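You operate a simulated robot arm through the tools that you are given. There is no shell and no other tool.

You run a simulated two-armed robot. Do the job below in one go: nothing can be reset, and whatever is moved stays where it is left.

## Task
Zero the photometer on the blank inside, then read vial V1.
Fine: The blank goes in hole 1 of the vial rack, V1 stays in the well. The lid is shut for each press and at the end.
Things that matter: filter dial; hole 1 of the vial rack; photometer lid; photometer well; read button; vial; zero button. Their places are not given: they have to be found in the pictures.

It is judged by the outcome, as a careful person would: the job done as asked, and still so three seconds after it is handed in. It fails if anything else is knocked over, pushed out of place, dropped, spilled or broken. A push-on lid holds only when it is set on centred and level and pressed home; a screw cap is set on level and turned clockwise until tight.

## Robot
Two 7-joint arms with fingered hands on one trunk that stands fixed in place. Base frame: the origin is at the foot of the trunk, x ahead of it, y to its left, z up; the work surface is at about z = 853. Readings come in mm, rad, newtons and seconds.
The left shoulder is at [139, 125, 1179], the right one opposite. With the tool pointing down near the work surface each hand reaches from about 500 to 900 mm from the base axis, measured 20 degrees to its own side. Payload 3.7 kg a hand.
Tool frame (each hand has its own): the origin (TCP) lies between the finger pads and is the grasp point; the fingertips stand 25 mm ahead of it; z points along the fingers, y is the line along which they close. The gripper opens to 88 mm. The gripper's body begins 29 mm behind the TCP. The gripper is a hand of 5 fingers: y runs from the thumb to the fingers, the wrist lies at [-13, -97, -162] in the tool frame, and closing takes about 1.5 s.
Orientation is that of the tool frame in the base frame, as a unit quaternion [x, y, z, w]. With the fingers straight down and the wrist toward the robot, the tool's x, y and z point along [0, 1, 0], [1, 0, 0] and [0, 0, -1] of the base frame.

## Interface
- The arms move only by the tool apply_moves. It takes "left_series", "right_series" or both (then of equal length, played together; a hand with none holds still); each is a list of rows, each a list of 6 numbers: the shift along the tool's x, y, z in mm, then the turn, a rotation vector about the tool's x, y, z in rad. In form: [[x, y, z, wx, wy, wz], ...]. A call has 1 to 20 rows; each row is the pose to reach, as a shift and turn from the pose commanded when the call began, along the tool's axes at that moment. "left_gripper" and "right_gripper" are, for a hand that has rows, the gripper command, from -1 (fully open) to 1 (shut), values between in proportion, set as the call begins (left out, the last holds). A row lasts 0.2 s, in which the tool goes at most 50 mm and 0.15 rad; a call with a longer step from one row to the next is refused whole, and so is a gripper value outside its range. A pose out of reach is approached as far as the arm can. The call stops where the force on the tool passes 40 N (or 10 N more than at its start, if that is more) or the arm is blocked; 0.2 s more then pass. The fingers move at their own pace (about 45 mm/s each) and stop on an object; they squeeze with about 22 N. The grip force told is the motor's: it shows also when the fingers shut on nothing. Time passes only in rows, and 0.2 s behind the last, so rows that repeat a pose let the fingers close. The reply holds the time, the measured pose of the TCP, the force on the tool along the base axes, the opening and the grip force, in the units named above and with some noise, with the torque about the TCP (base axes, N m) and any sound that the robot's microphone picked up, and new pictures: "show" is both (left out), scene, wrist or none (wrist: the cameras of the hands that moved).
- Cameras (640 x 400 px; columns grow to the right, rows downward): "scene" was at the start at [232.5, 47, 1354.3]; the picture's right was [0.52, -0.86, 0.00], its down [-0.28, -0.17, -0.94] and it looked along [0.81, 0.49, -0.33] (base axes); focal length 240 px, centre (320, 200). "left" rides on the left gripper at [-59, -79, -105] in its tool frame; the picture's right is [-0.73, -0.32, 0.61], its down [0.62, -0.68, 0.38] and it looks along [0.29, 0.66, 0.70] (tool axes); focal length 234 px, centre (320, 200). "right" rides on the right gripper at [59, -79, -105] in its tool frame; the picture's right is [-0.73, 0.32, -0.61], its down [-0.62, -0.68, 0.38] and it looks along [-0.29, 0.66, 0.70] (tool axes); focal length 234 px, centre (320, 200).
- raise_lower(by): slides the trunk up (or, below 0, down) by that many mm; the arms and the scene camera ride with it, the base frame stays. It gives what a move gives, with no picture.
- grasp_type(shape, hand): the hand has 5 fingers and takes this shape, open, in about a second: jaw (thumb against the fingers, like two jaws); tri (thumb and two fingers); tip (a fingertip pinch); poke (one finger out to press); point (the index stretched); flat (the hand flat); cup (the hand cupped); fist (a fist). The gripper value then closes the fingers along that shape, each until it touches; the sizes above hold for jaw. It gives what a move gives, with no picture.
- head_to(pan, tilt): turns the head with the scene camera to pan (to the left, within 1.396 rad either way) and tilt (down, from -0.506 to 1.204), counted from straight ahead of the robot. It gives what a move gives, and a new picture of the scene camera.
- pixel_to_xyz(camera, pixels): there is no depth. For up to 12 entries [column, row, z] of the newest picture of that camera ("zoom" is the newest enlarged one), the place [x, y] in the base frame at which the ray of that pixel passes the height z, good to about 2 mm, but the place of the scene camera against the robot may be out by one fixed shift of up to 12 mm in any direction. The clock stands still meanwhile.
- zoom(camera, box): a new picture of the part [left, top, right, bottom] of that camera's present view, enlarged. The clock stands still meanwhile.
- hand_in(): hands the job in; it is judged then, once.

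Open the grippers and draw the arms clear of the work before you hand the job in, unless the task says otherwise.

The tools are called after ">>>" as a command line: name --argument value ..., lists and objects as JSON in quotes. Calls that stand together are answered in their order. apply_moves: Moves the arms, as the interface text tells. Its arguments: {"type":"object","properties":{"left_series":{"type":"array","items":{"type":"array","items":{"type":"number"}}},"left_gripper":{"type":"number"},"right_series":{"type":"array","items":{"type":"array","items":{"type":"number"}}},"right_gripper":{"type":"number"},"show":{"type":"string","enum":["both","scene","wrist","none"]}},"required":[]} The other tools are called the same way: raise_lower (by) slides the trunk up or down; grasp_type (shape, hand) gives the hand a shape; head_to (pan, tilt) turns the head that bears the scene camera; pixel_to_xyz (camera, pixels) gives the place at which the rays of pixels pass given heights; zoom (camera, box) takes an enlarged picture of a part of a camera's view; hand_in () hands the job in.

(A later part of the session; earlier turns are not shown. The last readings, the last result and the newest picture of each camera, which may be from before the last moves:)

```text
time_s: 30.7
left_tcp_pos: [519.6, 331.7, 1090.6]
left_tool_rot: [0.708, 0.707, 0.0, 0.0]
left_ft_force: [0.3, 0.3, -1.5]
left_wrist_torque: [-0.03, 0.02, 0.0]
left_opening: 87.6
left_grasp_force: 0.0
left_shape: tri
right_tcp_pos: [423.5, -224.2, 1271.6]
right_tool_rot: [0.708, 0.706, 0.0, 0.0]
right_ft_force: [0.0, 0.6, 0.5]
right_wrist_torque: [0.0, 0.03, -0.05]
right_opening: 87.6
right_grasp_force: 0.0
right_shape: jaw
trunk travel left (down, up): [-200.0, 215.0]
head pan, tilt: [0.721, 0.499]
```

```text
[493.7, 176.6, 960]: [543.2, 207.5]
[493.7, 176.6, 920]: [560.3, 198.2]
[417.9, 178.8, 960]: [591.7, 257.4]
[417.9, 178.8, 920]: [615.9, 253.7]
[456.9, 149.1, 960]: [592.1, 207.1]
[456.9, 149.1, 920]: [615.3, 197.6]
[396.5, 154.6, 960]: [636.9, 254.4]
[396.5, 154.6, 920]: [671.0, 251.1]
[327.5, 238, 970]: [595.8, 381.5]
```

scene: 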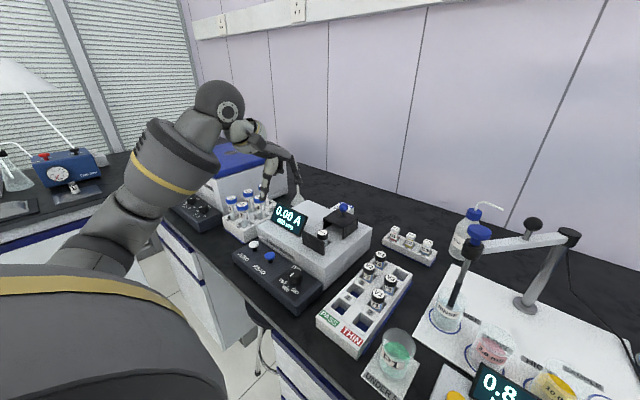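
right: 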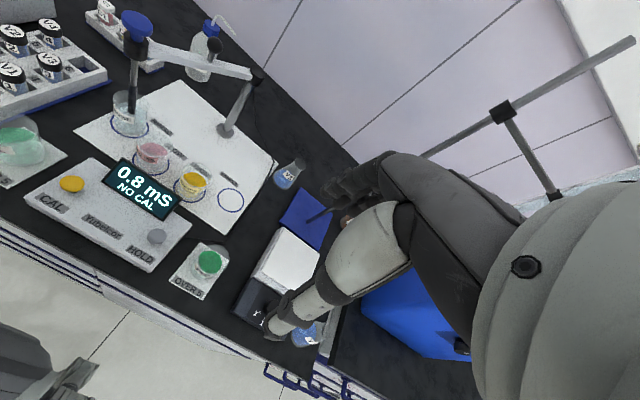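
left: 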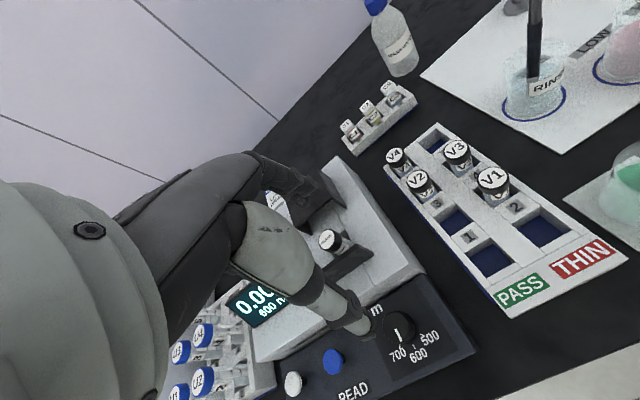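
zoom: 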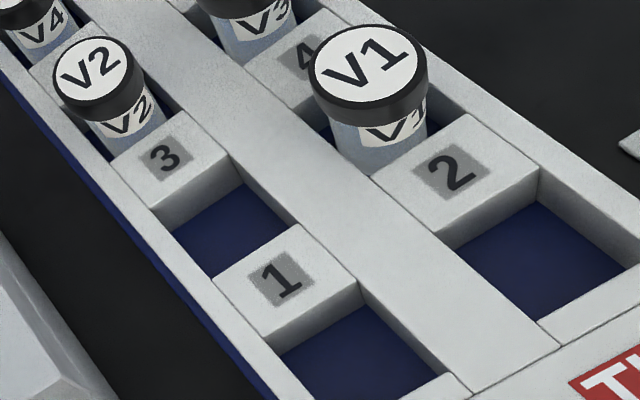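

Combining three viewpoints, the rack's cap tops come out near z≈910: V1 ≈(562,197), V2 ≈(623,252), V3 ≈(620,196), V4 ≈(680,252), and the blank ≈(601,387) with its top ≈958. I'll turn the hand 45° so the thumb clears the front panel, narrow the opening, and move above the blank.

>>> apply_moves --left_series '[[10, 14, 0, 0, 0, 0.14], [20, 28, 0, 0, 0, 0.28], [30, 42, 5, 0, 0, 0.42], [40, 56, 10, 0, 0, 0.56], [48, 70, 20, 0, 0, 0.7], [55, 81, 30, 0, 0, 0.785], [55, 81, 40, 0, 0, 0.785], [55, 81, 40, 0, 0, 0.785]]' --left_gripper -0.14

>>> zoom --camera "left" --box '[230, 130, 430, 330]'

>>> zoom --camera "scene" --box '[280, 150, 390, 270]'

```text
time_s: 32.5
left_tcp_pos: [604.1, 387.1, 1049.5]
left_tool_rot: [0.924, 0.383, 0.0, 0.0]
left_ft_force: [0.3, 0.5, -0.1]
left_wrist_torque: [0.05, 0.01, -0.02]
left_opening: 50.8
left_grasp_force: 0.0
left_shape: tri
right_tcp_pos: [424.0, -225.5, 1270.7]
right_tool_rot: [0.708, 0.707, 0.001, 0.0]
right_ft_force: [0.5, -0.3, -1.3]
right_wrist_torque: [-0.03, 0.0, 0.01]
right_opening: 87.6
right_grasp_force: 0.1
right_shape: jaw
trunk travel left (down, up): [-200.0, 215.0]
head pan, tilt: [0.721, 0.499]
```

scene: 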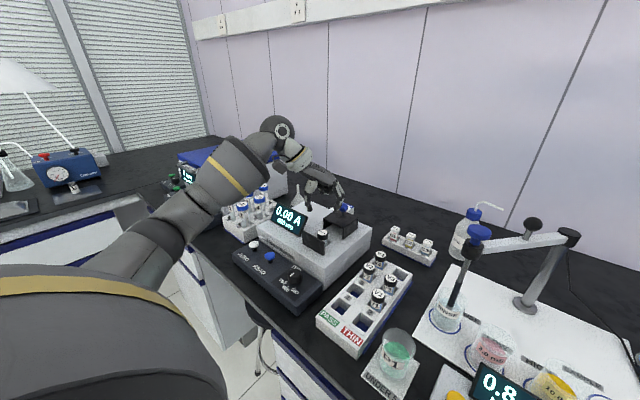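
left: 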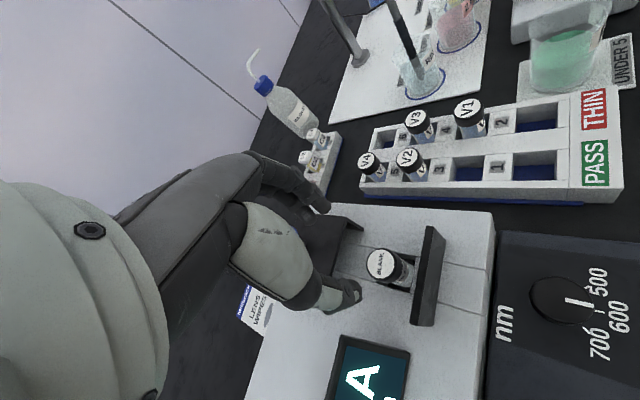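

```text
2.00 times, centred on (330, 230) of left
```

zoom: 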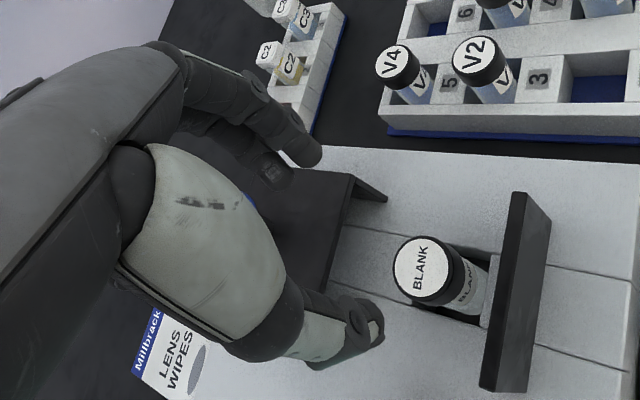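

```text
3.33 times, centred on (335, 210) of scene
```

zoom: 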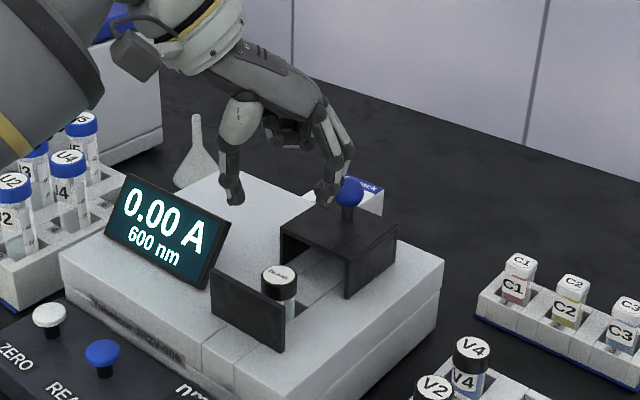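

In this view the blank's cap centre is at about (378,265) and V1 at (468,110), V2 (408,158). I'll cast rays from here to tie down heights with the new viewpoint.

>>> pixel_to_xyz --camera "left" --pixels '[[378.5, 264.5, 970], [378.5, 264.5, 960], [378.5, 264.5, 950], [468, 109, 920], [468, 109, 905], [408, 158, 920], [408, 158, 905], [418, 120, 910], [368, 159, 910], [431, 227, 970], [438, 236, 970]]'

>>> zoom --camera "left" --box '[350, 80, 630, 220]'

```text
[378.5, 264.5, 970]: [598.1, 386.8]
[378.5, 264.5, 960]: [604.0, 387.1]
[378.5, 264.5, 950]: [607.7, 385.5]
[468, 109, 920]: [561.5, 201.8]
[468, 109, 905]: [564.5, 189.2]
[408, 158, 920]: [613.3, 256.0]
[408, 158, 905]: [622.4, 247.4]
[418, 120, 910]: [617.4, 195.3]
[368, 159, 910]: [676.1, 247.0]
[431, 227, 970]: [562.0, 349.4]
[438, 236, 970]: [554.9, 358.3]
```

```text
2.29 times, centred on (490, 150) of left
```

zoom: 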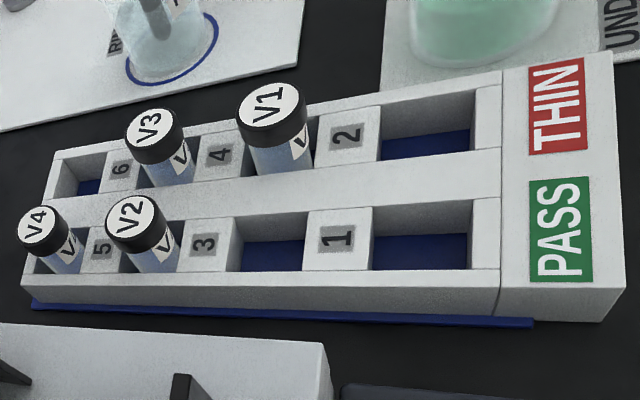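

All views agree now: blank ≈(602,386.5) top ≈960; V1 ≈(561.5,198) and hole 1 ≈(561.5,254), rack caps at ≈917. I'll lower over the blank partway and check alignment.

>>> apply_moves --left_series '[[-2, -0.8, 20, 0, 0, 0], [-2, -0.8, 40, 0, 0, 0], [-2, -0.8, 60, 0, 0, 0], [-2, -0.8, 60, 0, 0, 0]]'

>>> zoom --camera "left" --box '[250, 150, 430, 330]'

>>> zoom --camera "scene" --box '[290, 170, 380, 260]'

```text
time_s: 33.5
left_tcp_pos: [599.7, 388.0, 989.3]
left_tool_rot: [0.924, 0.382, 0.001, 0.0]
left_ft_force: [0.4, -0.1, 0.1]
left_wrist_torque: [0.01, 0.01, 0.03]
left_opening: 50.6
left_grasp_force: 0.1
left_shape: tri
right_tcp_pos: [422.6, -224.3, 1270.7]
right_tool_rot: [0.708, 0.706, 0.001, -0.001]
right_ft_force: [-0.2, 0.7, -1.6]
right_wrist_torque: [-0.01, -0.01, -0.04]
right_opening: 87.8
right_grasp_force: 0.0
right_shape: jaw
trunk travel left (down, up): [-200.0, 215.0]
head pan, tilt: [0.721, 0.499]
```

scene: 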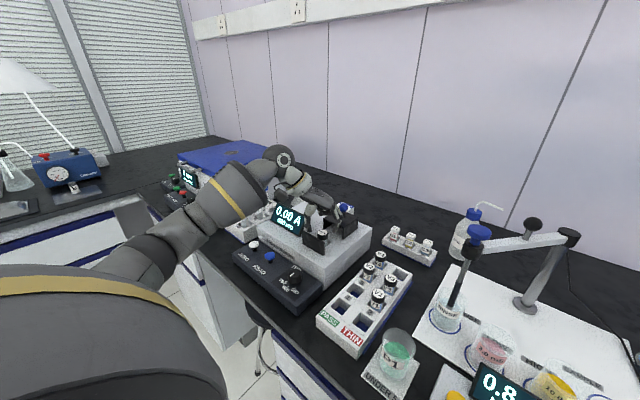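
left: 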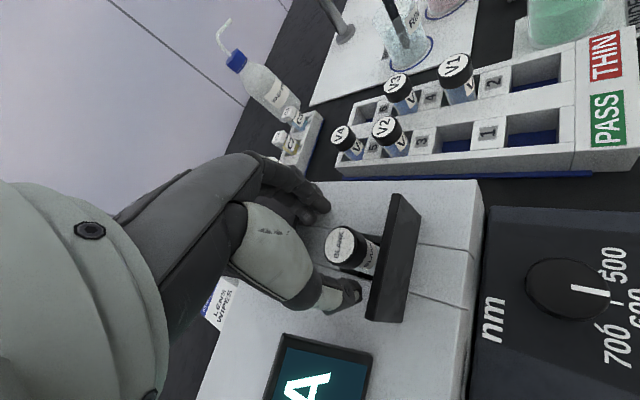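

```text
2.22 times, centred on (340, 240) of left
```

zoom: 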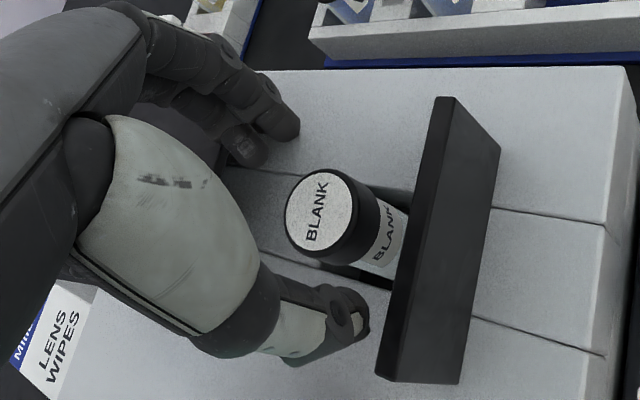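

```text
4.44 times, centred on (335, 215) of scene
```

zoom: 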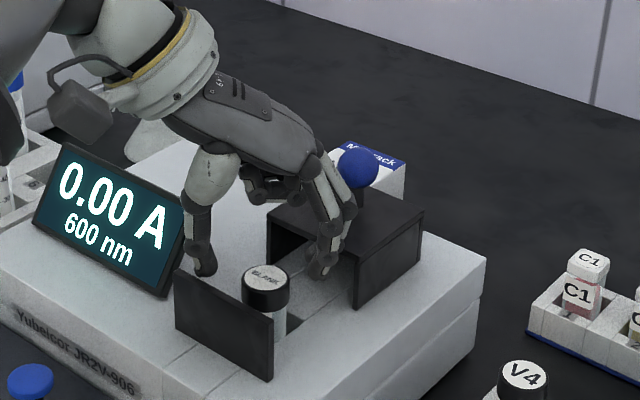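

Projected alignment is within ~2 mm (cap centre seen at (339,244), expected (339,248)). I'll correct slightly and descend the last 33 mm in small steps.

>>> apply_moves --left_series '[[-1.2, 1.4, 10, 0, 0, 0], [-1.2, 1.4, 20, 0, 0, 0], [-1.2, 1.4, 27, 0, 0, 0], [-1.2, 1.4, 32, 0, 0, 0], [-1.2, 1.4, 32, 0, 0, 0]]'

>>> zoom --camera "left" --box '[250, 150, 430, 330]'

>>> zoom --camera "scene" --box '[290, 170, 380, 260]'

```text
time_s: 34.7
left_tcp_pos: [600.7, 385.5, 958.6]
left_tool_rot: [0.924, 0.382, 0.002, 0.0]
left_ft_force: [-8.5, 0.0, 7.6]
left_wrist_torque: [-0.17, -0.36, -0.33]
left_opening: 49.0
left_grasp_force: 0.0
left_shape: tri
right_tcp_pos: [422.2, -224.6, 1271.6]
right_tool_rot: [0.708, 0.707, 0.001, 0.0]
right_ft_force: [0.0, 0.4, 0.5]
right_wrist_torque: [-0.02, -0.01, 0.01]
right_opening: 87.7
right_grasp_force: 0.1
right_shape: jaw
trunk travel left (down, up): [-200.0, 215.0]
head pan, tilt: [0.721, 0.499]
```

scene: 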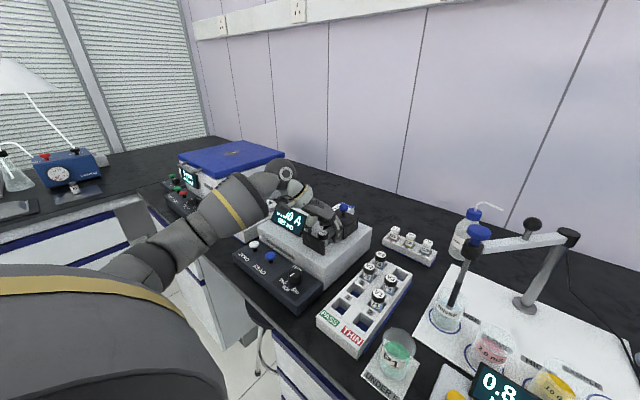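
left: 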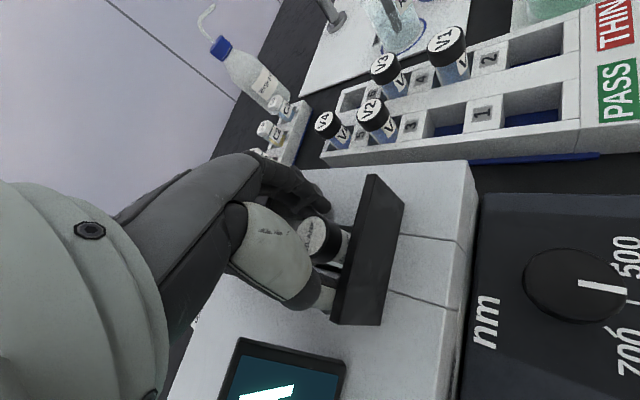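

```text
2.22 times, centred on (340, 240) of left
```

zoom: 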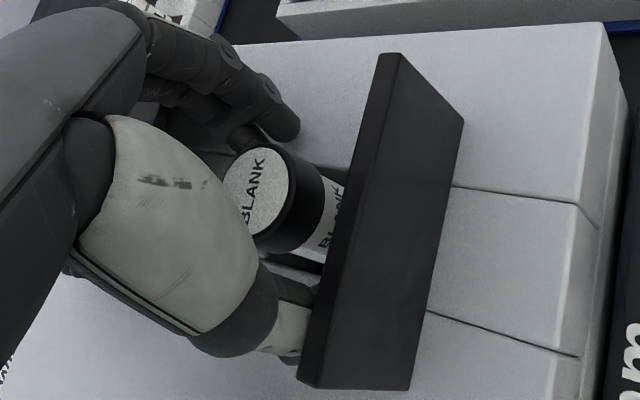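

```text
4.44 times, centred on (335, 215) of scene
```

zoom: 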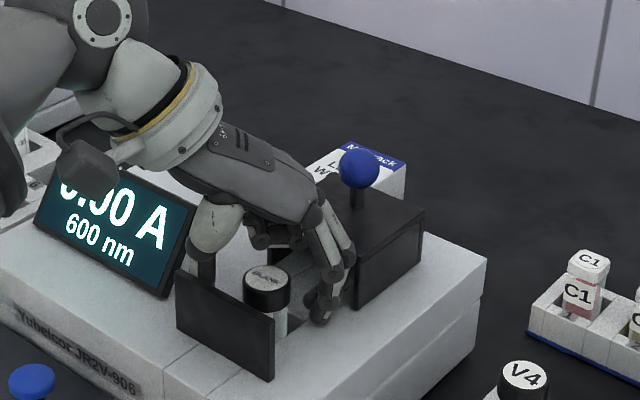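

Alignment is good (cap centre at (312,240), right on the TCP), but about 8 N from the index's back touching the open cover's edge. Closing moves the fingers inward away from it, so I'll close on the blank now.

>>> apply_moves --left_series '[[0, 0, 0, 0, 0, 0], [0, 0, 0, 0, 0, 0], [0, 0, 0, 0, 0, 0], [0, 0, 0, 0, 0, 0], [0, 0, 0, 0, 0, 0], [0, 0, 0, 0, 0, 0], [0, 0, 0, 0, 0, 0]]' --left_gripper 1

>>> zoom --camera "left" --box '[250, 150, 430, 330]'

>>> zoom --camera "scene" --box '[290, 170, 380, 260]'

```text
time_s: 36.3
left_tcp_pos: [599.2, 385.6, 958.1]
left_tool_rot: [0.924, 0.383, 0.001, 0.0]
left_ft_force: [-0.7, -4.2, 2.8]
left_wrist_torque: [-0.07, 0.02, 0.06]
left_opening: 16.9
left_grasp_force: 21.7
left_shape: tri
right_tcp_pos: [423.7, -225.3, 1271.0]
right_tool_rot: [0.708, 0.706, 0.001, 0.0]
right_ft_force: [0.3, 0.3, -0.3]
right_wrist_torque: [-0.04, -0.01, -0.02]
right_opening: 88.0
right_grasp_force: 0.1
right_shape: jaw
trunk travel left (down, up): [-200.0, 215.0]
head pan, tilt: [0.721, 0.499]
```

scene: 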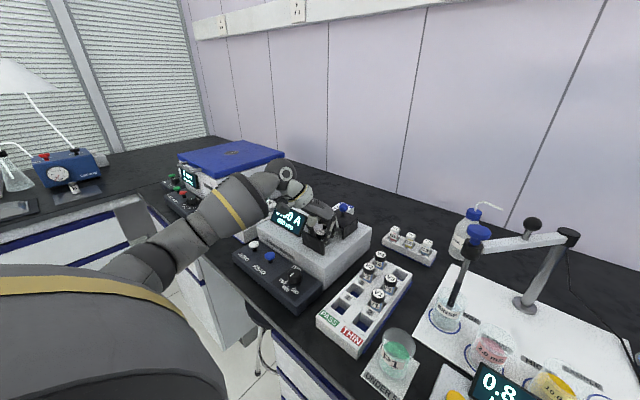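
left: 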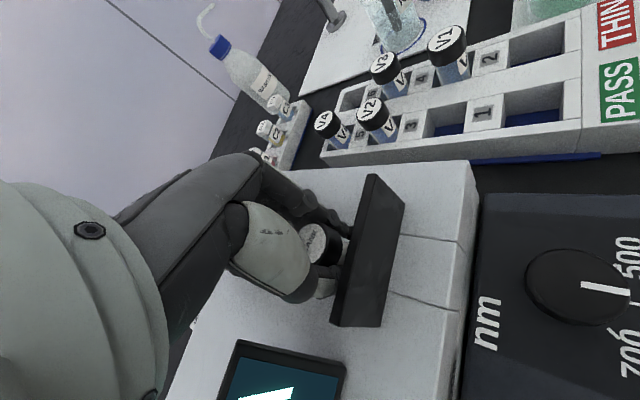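

```text
2.22 times, centred on (340, 240) of left
```

zoom: 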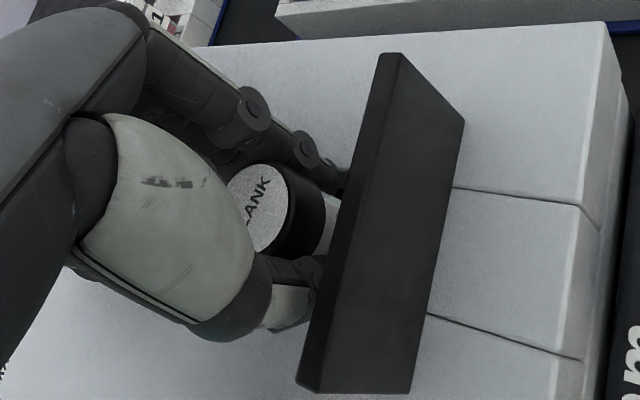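

```text
4.44 times, centred on (335, 215) of scene
```

zoom: 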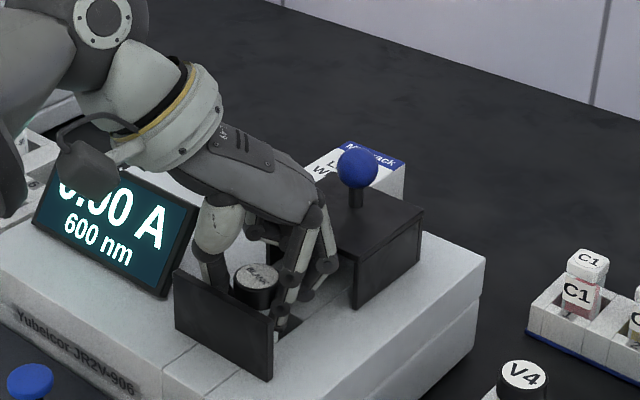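

The blank is held (opening 17 mm, 22 N). I'll lift it straight up slowly out of the well.

>>> apply_moves --left_series '[[0, 0, -4, 0, 0, 0], [0, 0, -10, 0, 0, 0], [0, 0, -18, 0, 0, 0], [0, 0, -28, 0, 0, 0], [0, 0, -40, 0, 0, 0], [0, 0, -55, 0, 0, 0], [0, 0, -75, 0, 0, 0], [0, 0, -95, 0, 0, 0], [0, 0, -95, 0, 0, 0]]'

>>> zoom --camera "left" --box '[250, 150, 430, 330]'

>>> zoom --camera "scene" --box '[290, 150, 380, 260]'

```text
time_s: 38.3
left_tcp_pos: [602.1, 384.8, 1052.9]
left_tool_rot: [0.924, 0.382, 0.0, 0.001]
left_ft_force: [0.1, -0.8, -0.3]
left_wrist_torque: [0.01, 0.0, -0.03]
left_opening: 15.4
left_grasp_force: 22.0
left_shape: tri
right_tcp_pos: [423.0, -224.1, 1270.3]
right_tool_rot: [0.708, 0.706, 0.0, 0.0]
right_ft_force: [-0.7, -0.2, 0.1]
right_wrist_torque: [-0.01, 0.02, 0.03]
right_opening: 87.7
right_grasp_force: 0.0
right_shape: jaw
trunk travel left (down, up): [-200.0, 215.0]
head pan, tilt: [0.721, 0.499]
```

scene: 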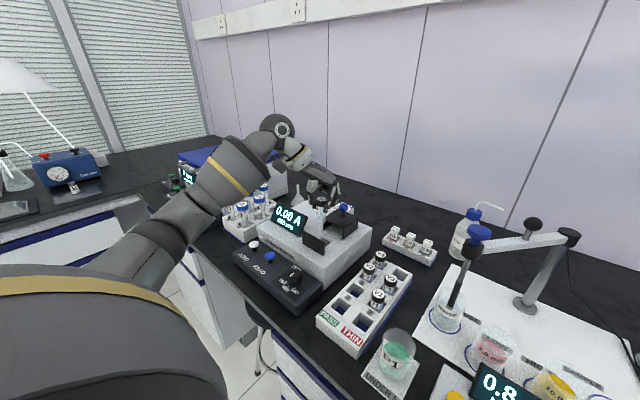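
left: 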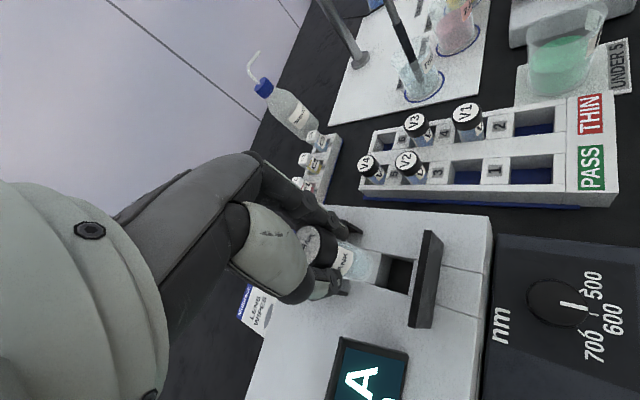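

```text
2.22 times, centred on (340, 240) of left
```

zoom: 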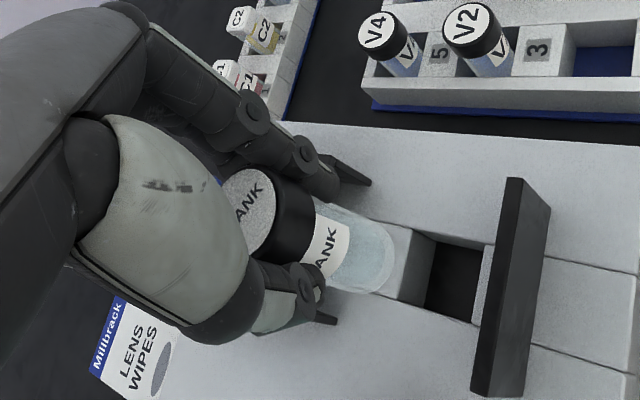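

```text
3.64 times, centred on (335, 205) of scene
```

zoom: 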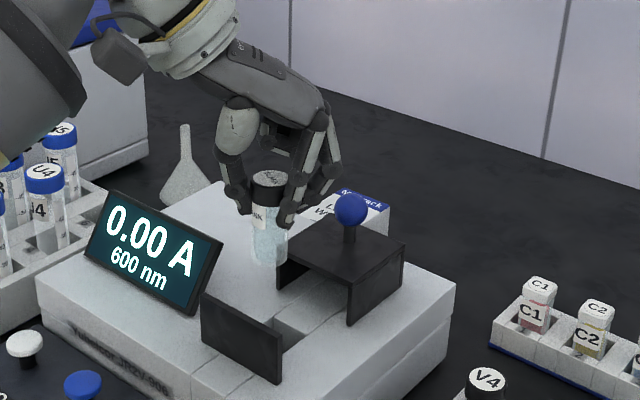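

The blank is out, hanging close to vertical. I'll carry it at this height over to above hole 1, aiming the vial (a few mm toward the thumb from the TCP) at about (561.5,254).

>>> apply_moves --left_series '[[-30, 17, 0, 0, 0, 0], [-60, 34, 0, 0, 0, 0], [-90, 52, 0, 0, 0, 0], [-122, 70, 0, 0, 0, 0], [-122, 70, 20, 0, 0, 0], [-122, 70, 30, 0, 0, 0], [-122, 70, 30, 0, 0, 0]]'

>>> zoom --camera "left" --box '[270, 170, 450, 330]'

>>> zoom --camera "scene" --box '[300, 180, 420, 340]'

```text
time_s: 39.9
left_tcp_pos: [564.7, 248.2, 1022.8]
left_tool_rot: [0.924, 0.383, 0.0, -0.001]
left_ft_force: [0.0, -0.3, -0.6]
left_wrist_torque: [0.01, -0.01, -0.01]
left_opening: 15.5
left_grasp_force: 21.8
left_shape: tri
right_tcp_pos: [423.0, -225.5, 1270.7]
right_tool_rot: [0.707, 0.707, 0.0, 0.0]
right_ft_force: [-0.6, 0.2, -0.1]
right_wrist_torque: [0.0, -0.01, -0.03]
right_opening: 87.7
right_grasp_force: 0.0
right_shape: jaw
trunk travel left (down, up): [-200.0, 215.0]
head pan, tilt: [0.721, 0.499]
```

scene: 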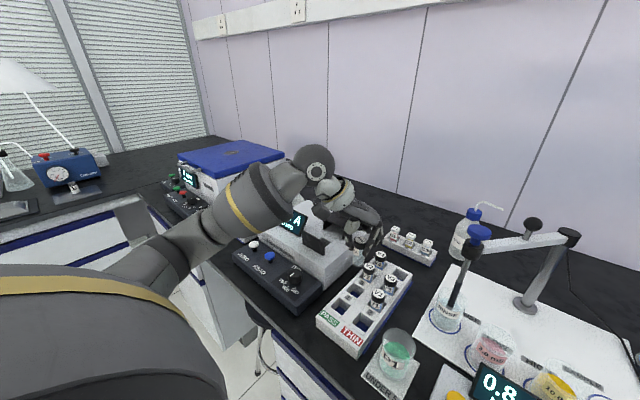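
left: 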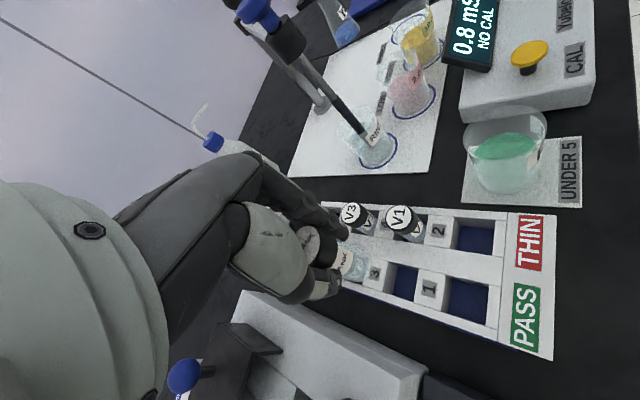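

```text
2.50 times, centred on (360, 250) of left
```

zoom: 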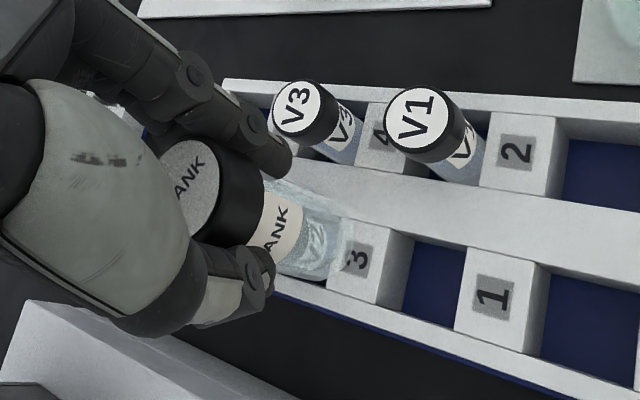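

```text
2.50 times, centred on (360, 260) of scene
```

zoom: 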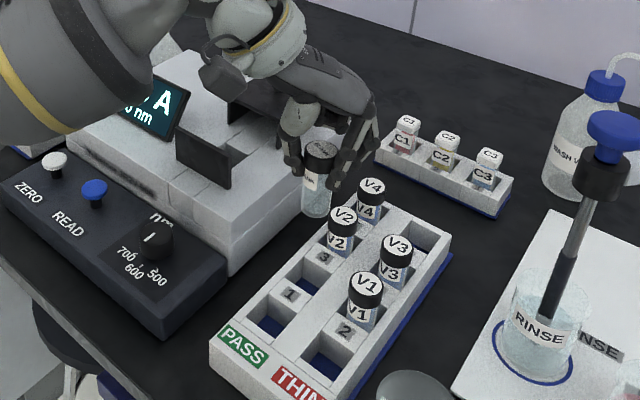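

The blank hangs at (345,258) in the left view, and hole 1 is the opening between labels 3 and 1 at about (402,282). I'll cast rays for the hole's rim and V1 from here.

>>> zoom --camera "left" --box '[350, 220, 470, 330]'

>>> pixel_to_xyz --camera "left" --pixels '[[402.4, 282, 881], [402.4, 282, 875], [398.8, 216, 917], [350.8, 212, 917], [364, 268.8, 965]]'

```text
3.64 times, centred on (410, 275) of left
```

zoom: 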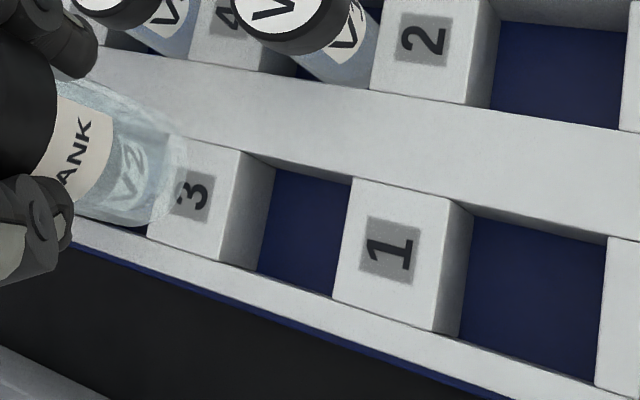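

```text
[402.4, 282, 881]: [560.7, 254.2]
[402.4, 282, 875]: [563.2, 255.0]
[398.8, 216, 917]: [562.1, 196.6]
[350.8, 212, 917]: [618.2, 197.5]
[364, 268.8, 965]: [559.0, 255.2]
```

The hole rim is centred near (562,253.8) and the vial's bottom hangs at about (559,255). I'll shift ~2 mm and lower to just above the rack, then check again.

>>> apply_moves --left_series '[[0.6, 2.2, 20, 0, 0, 0], [0.6, 2.2, 40, 0, 0, 0], [0.6, 2.2, 60, 0, 0, 0], [0.6, 2.2, 72, 0, 0, 0], [0.6, 2.2, 72, 0, 0, 0]]'

>>> zoom --camera "left" --box '[290, 190, 430, 310]'

>>> zoom --camera "scene" --box '[310, 210, 410, 310]'

```text
time_s: 41.1
left_tcp_pos: [566.8, 248.3, 950.2]
left_tool_rot: [0.924, 0.382, 0.0, 0.0]
left_ft_force: [-0.7, 0.0, 0.7]
left_wrist_torque: [-0.02, -0.01, 0.0]
left_opening: 14.8
left_grasp_force: 21.8
left_shape: tri
right_tcp_pos: [422.5, -224.6, 1270.9]
right_tool_rot: [0.708, 0.706, 0.0, 0.0]
right_ft_force: [0.5, -0.7, 0.6]
right_wrist_torque: [-0.01, -0.01, -0.01]
right_opening: 87.8
right_grasp_force: 0.0
right_shape: jaw
trunk travel left (down, up): [-200.0, 215.0]
head pan, tilt: [0.721, 0.499]
```

scene: 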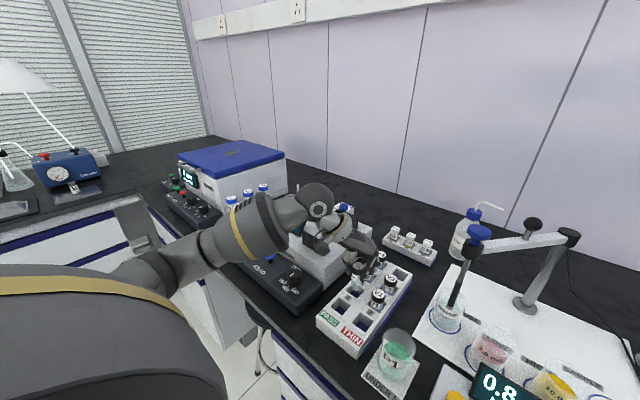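
left: 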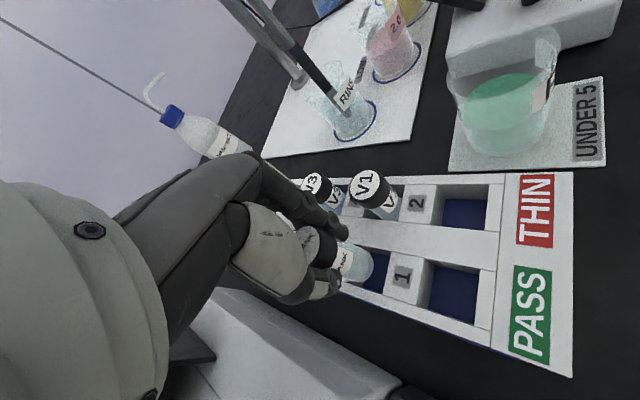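

```text
3.33 times, centred on (360, 250) of left
```

zoom: 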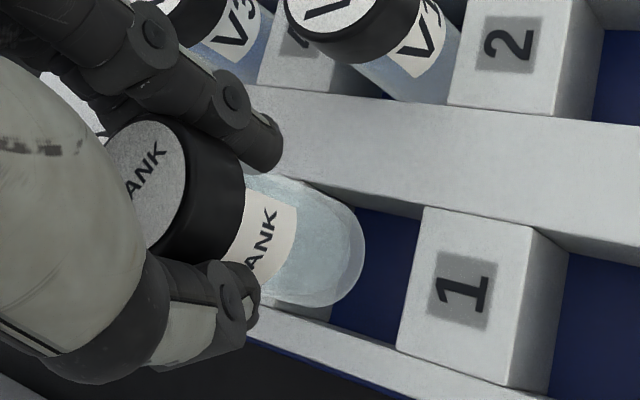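

```text
4.00 times, centred on (360, 260) of scene
```

zoom: 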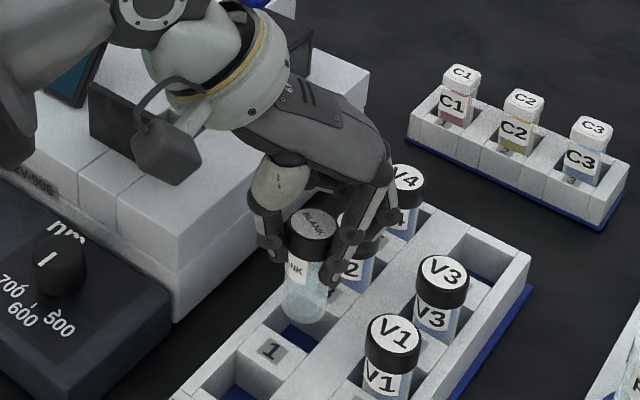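

The blank's bottom is just above hole 1 and centred within ~2 mm. I'll lower it into the hole in small steps, watching the force.

>>> apply_moves --left_series '[[0.2, -1, 6, 0, 0, 0], [0.2, -1, 12, 0, 0, 0], [0.2, -1, 18, 0, 0, 0], [0.2, -1, 24, 0, 0, 0], [0.2, -1, 29, 0, 0, 0], [0.2, -1, 32, 0, 0, 0]]'

>>> zoom --camera "left" --box '[290, 190, 430, 310]'

>>> zoom --camera "scene" --box '[310, 210, 410, 310]'

```text
time_s: 42.5
left_tcp_pos: [565.1, 248.0, 918.1]
left_tool_rot: [0.924, 0.383, 0.0, 0.0]
left_ft_force: [0.0, 0.7, -0.1]
left_wrist_torque: [0.01, 0.02, 0.04]
left_opening: 14.8
left_grasp_force: 21.8
left_shape: tri
right_tcp_pos: [422.2, -225.5, 1270.5]
right_tool_rot: [0.707, 0.707, 0.0, 0.0]
right_ft_force: [-1.2, 0.3, 0.1]
right_wrist_torque: [-0.01, -0.02, 0.03]
right_opening: 87.6
right_grasp_force: 0.1
right_shape: jaw
trunk travel left (down, up): [-200.0, 215.0]
head pan, tilt: [0.721, 0.499]
```

scene: 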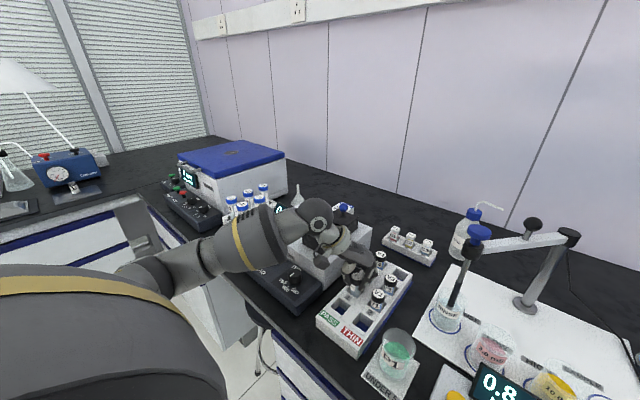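
left: 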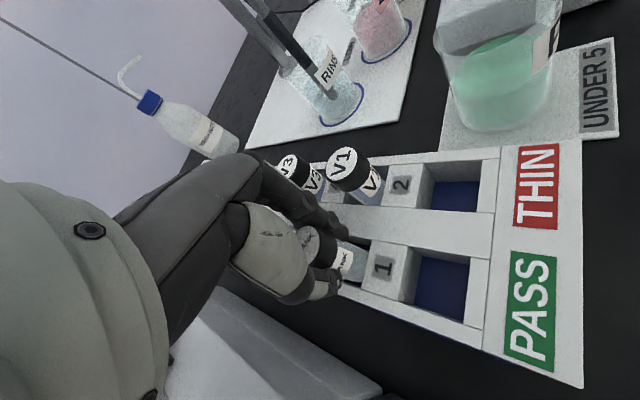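

```text
3.33 times, centred on (360, 250) of left
```

zoom: 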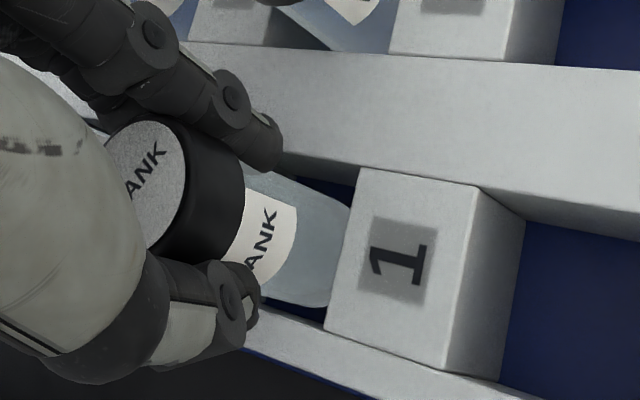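

```text
4.00 times, centred on (360, 260) of scene
```

zoom: 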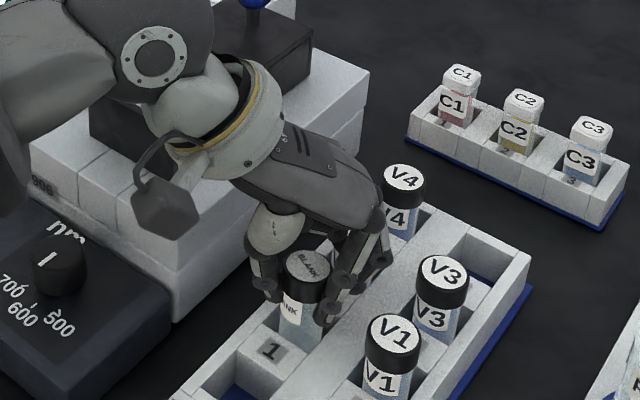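

The blank is entering hole 1 freely (no force). I'll lower further until its bottom touches.

>>> apply_moves --left_series '[[0, 0, 2, 0, 0, 0], [0, 0, 4, 0, 0, 0], [0, 0, 5, 0, 0, 0]]' --show "none"

```text
time_s: 43.3
left_tcp_pos: [565.8, 248.3, 912.6]
left_tool_rot: [0.924, 0.382, 0.0, 0.001]
left_ft_force: [-1.3, -0.3, 0.1]
left_wrist_torque: [0.0, 0.0, 0.0]
left_opening: 14.4
left_grasp_force: 22.0
left_shape: tri
right_tcp_pos: [423.3, -225.6, 1272.3]
right_tool_rot: [0.707, 0.707, 0.0, 0.0]
right_ft_force: [-0.1, -0.2, 0.5]
right_wrist_torque: [-0.02, -0.01, -0.03]
right_opening: 87.7
right_grasp_force: 0.1
right_shape: jaw
trunk travel left (down, up): [-200.0, 215.0]
head pan, tilt: [0.721, 0.499]
```

Still no contact at z=912.6. I'll continue down a few mm in 1 mm steps and look.

>>> apply_moves --left_series '[[0, 0, 1, 0, 0, 0], [0, 0, 2, 0, 0, 0], [0, 0, 3, 0, 0, 0], [0, 0, 3, 0, 0, 0]]'

>>> zoom --camera "left" --box '[290, 190, 430, 310]'

>>> zoom --camera "scene" --box '[310, 220, 390, 310]'

```text
time_s: 44.3
left_tcp_pos: [566.2, 248.3, 912.5]
left_tool_rot: [0.924, 0.383, 0.002, 0.001]
left_ft_force: [-3.2, -1.9, 11.5]
left_wrist_torque: [0.04, 0.11, -0.03]
left_opening: 14.9
left_grasp_force: 21.0
left_shape: tri
right_tcp_pos: [420.9, -225.6, 1271.6]
right_tool_rot: [0.707, 0.707, 0.001, 0.001]
right_ft_force: [-0.2, 0.2, 0.2]
right_wrist_torque: [-0.01, -0.01, 0.02]
right_opening: 87.6
right_grasp_force: 0.0
right_shape: jaw
trunk travel left (down, up): [-200.0, 215.0]
head pan, tilt: [0.721, 0.499]
```

scene: 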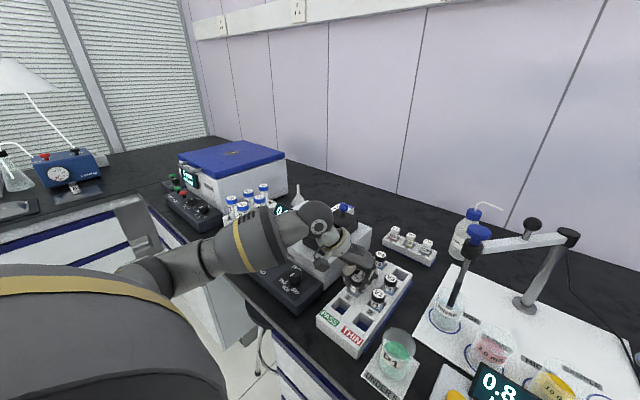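
left: 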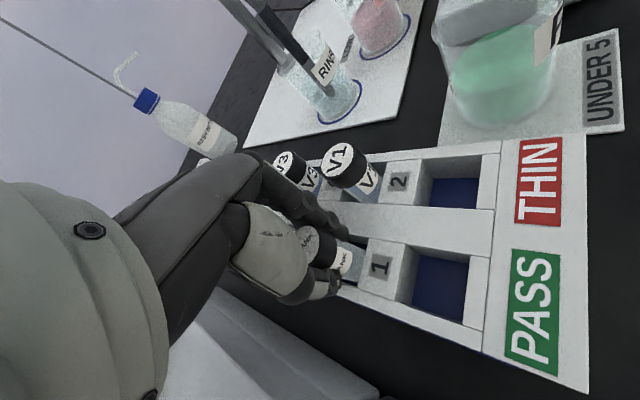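

```text
3.33 times, centred on (360, 250) of left
```

zoom: 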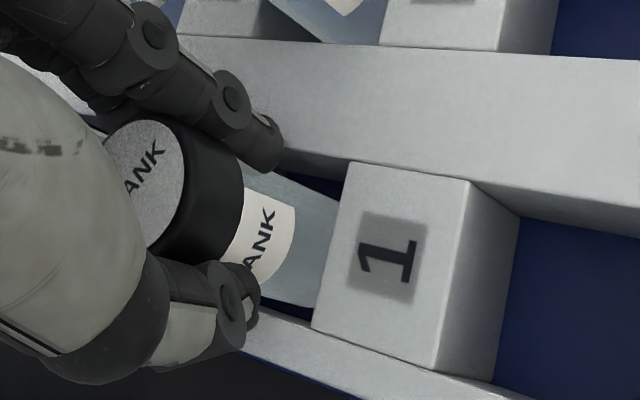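

```text
4.44 times, centred on (350, 265) of scene
```

zoom: 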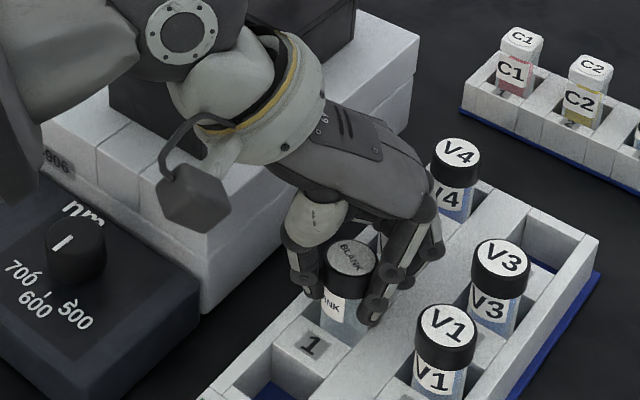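

Contact at 11.5 N: the blank stands on the hole's floor. I'll ease up 2 mm and open the fingers moderately to release it.

>>> apply_moves --left_series '[[0, 0, -2, 0, 0, 0], [0, 0, -2.5, 0, 0, 0]]' --show "none"

>>> apply_moves --left_series '[[0, 0, 0, 0, 0, 0], [0, 0, 0, 0, 0, 0], [0, 0, 0, 0, 0, 0], [0, 0, 0, 0, 0, 0]]' --left_gripper -0.1

>>> zoom --camera "left" --box '[270, 150, 430, 310]'

>>> zoom --camera "scene" --box '[310, 220, 410, 310]'

```text
time_s: 44.9
left_tcp_pos: [565.7, 248.9, 913.4]
left_tool_rot: [0.924, 0.383, 0.0, 0.0]
left_ft_force: [0.1, -1.3, 5.5]
left_wrist_torque: [-0.03, 0.0, 0.0]
left_opening: 15.0
left_grasp_force: 21.9
left_shape: tri
right_tcp_pos: [422.3, -224.2, 1271.5]
right_tool_rot: [0.708, 0.706, 0.001, 0.0]
right_ft_force: [-1.3, -0.5, -0.3]
right_wrist_torque: [-0.01, 0.0, -0.05]
right_opening: 87.8
right_grasp_force: 0.0
right_shape: jaw
trunk travel left (down, up): [-200.0, 215.0]
head pan, tilt: [0.721, 0.499]
```

```text
time_s: 45.9
left_tcp_pos: [566.7, 249.3, 912.9]
left_tool_rot: [0.924, 0.383, 0.0, 0.0]
left_ft_force: [-0.3, -0.3, -0.9]
left_wrist_torque: [0.0, 0.01, 0.01]
left_opening: 48.1
left_grasp_force: 0.0
left_shape: tri
right_tcp_pos: [422.1, -224.8, 1271.3]
right_tool_rot: [0.707, 0.707, 0.0, 0.0]
right_ft_force: [-0.8, -0.2, -0.1]
right_wrist_torque: [0.0, 0.0, -0.03]
right_opening: 87.9
right_grasp_force: 0.2
right_shape: jaw
trunk travel left (down, up): [-200.0, 215.0]
head pan, tilt: [0.721, 0.499]
```

scene: 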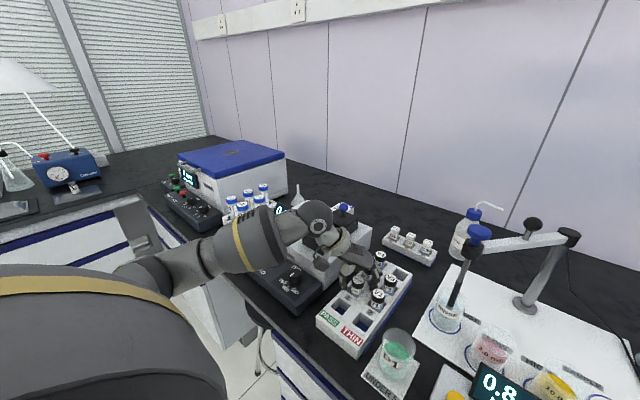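
left: 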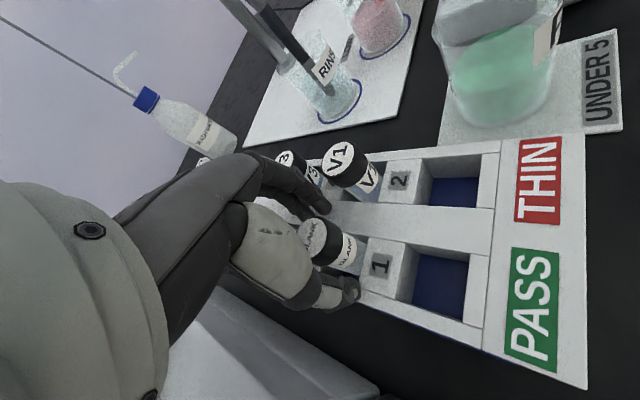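

```text
2.50 times, centred on (350, 230) of left
```

zoom: 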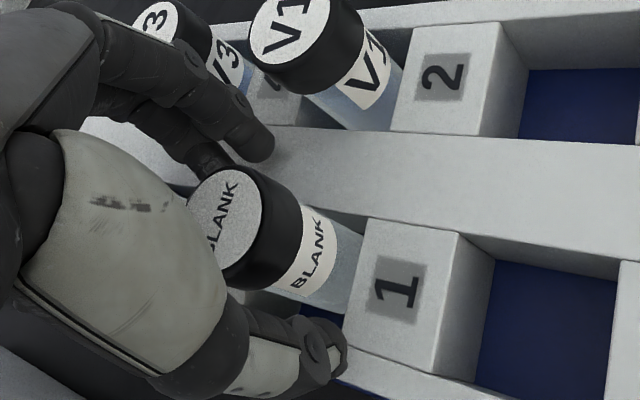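

```text
4.44 times, centred on (360, 265) of scene
```

zoom: 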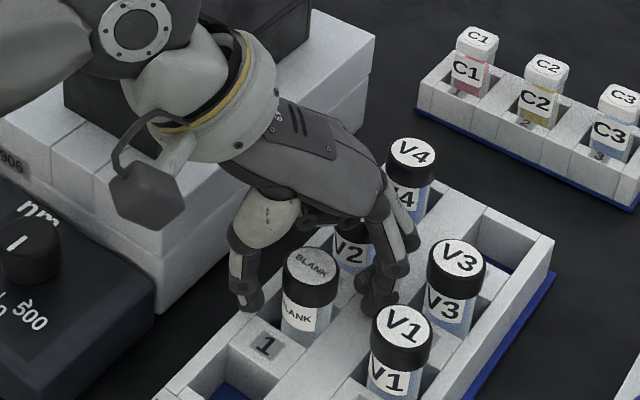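

The blank stands upright in hole 1, released. I'll rise straight up clear of the caps.

>>> apply_moves --left_series '[[0, 0, -8, 0, 0, 0], [0, 0, -20, 0, 0, 0], [0, 0, -40, 0, 0, 0], [0, 0, -65, 0, 0, 0], [0, 0, -90, 0, 0, 0], [0, 0, -90, 0, 0, 0]]'

>>> zoom --camera "left" --box '[290, 160, 470, 320]'

>>> zoom --camera "scene" --box '[310, 220, 410, 330]'

```text
time_s: 47.3
left_tcp_pos: [566.6, 248.6, 1003.6]
left_tool_rot: [0.924, 0.383, 0.0, 0.0]
left_ft_force: [0.0, -0.4, -0.3]
left_wrist_torque: [0.02, 0.02, 0.0]
left_opening: 48.0
left_grasp_force: 0.2
left_shape: tri
right_tcp_pos: [424.5, -225.2, 1270.9]
right_tool_rot: [0.708, 0.706, 0.001, 0.0]
right_ft_force: [-0.3, -0.6, 0.0]
right_wrist_torque: [0.02, 0.01, 0.0]
right_opening: 87.5
right_grasp_force: 0.0
right_shape: jaw
trunk travel left (down, up): [-200.0, 215.0]
head pan, tilt: [0.721, 0.499]
```

scene: 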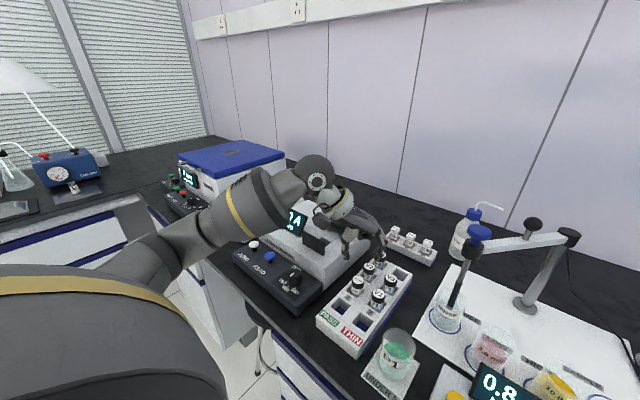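
left: 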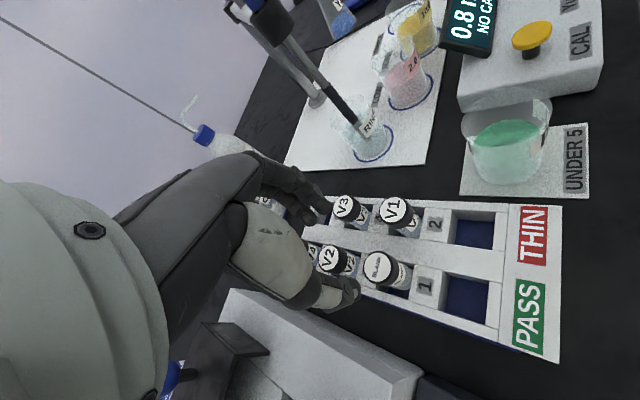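

```text
2.50 times, centred on (380, 240) of left
```

zoom: 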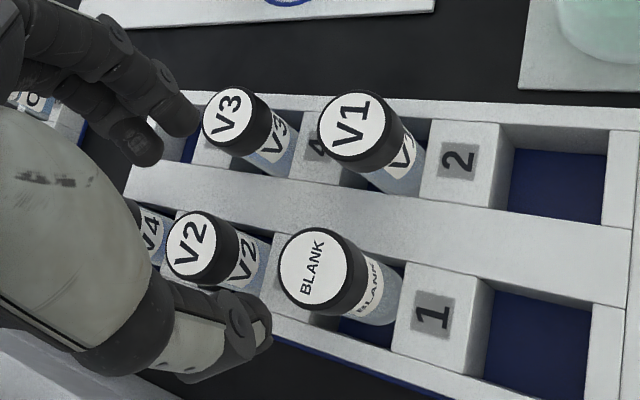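

```text
3.64 times, centred on (360, 275) of scene
```

zoom: 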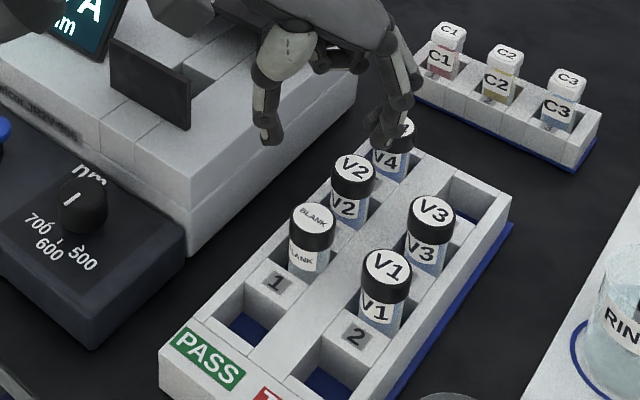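

The blank sits upright in hole 1 level with its neighbours. Now I'll locate V1's cap (394,210) precisely from this view.

>>> pixel_to_xyz --camera "left" --pixels '[[394, 210, 917], [394, 210, 912], [377.2, 268, 917], [377.2, 268, 912], [341, 208.5, 917], [328, 259, 917]]'

```text
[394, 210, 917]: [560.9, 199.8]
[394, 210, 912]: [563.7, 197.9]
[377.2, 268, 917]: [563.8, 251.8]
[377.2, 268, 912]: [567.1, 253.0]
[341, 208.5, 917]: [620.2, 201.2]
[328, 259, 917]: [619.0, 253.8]
```

V1's cap is at about (562,198.5). Before moving there I'll check how far the RINSE beaker, its probe and the P1 beaker stand from the fingers' path.

>>> pixel_to_xyz --camera "scene" --pixels '[[447, 328, 856], [396, 375, 856], [478, 232, 1000], [478, 232, 950], [460, 285, 900], [398, 340, 915]]'

```text
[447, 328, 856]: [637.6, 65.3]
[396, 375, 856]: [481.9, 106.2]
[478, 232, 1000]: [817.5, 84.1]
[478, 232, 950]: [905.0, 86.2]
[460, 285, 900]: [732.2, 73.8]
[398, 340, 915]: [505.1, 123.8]
```

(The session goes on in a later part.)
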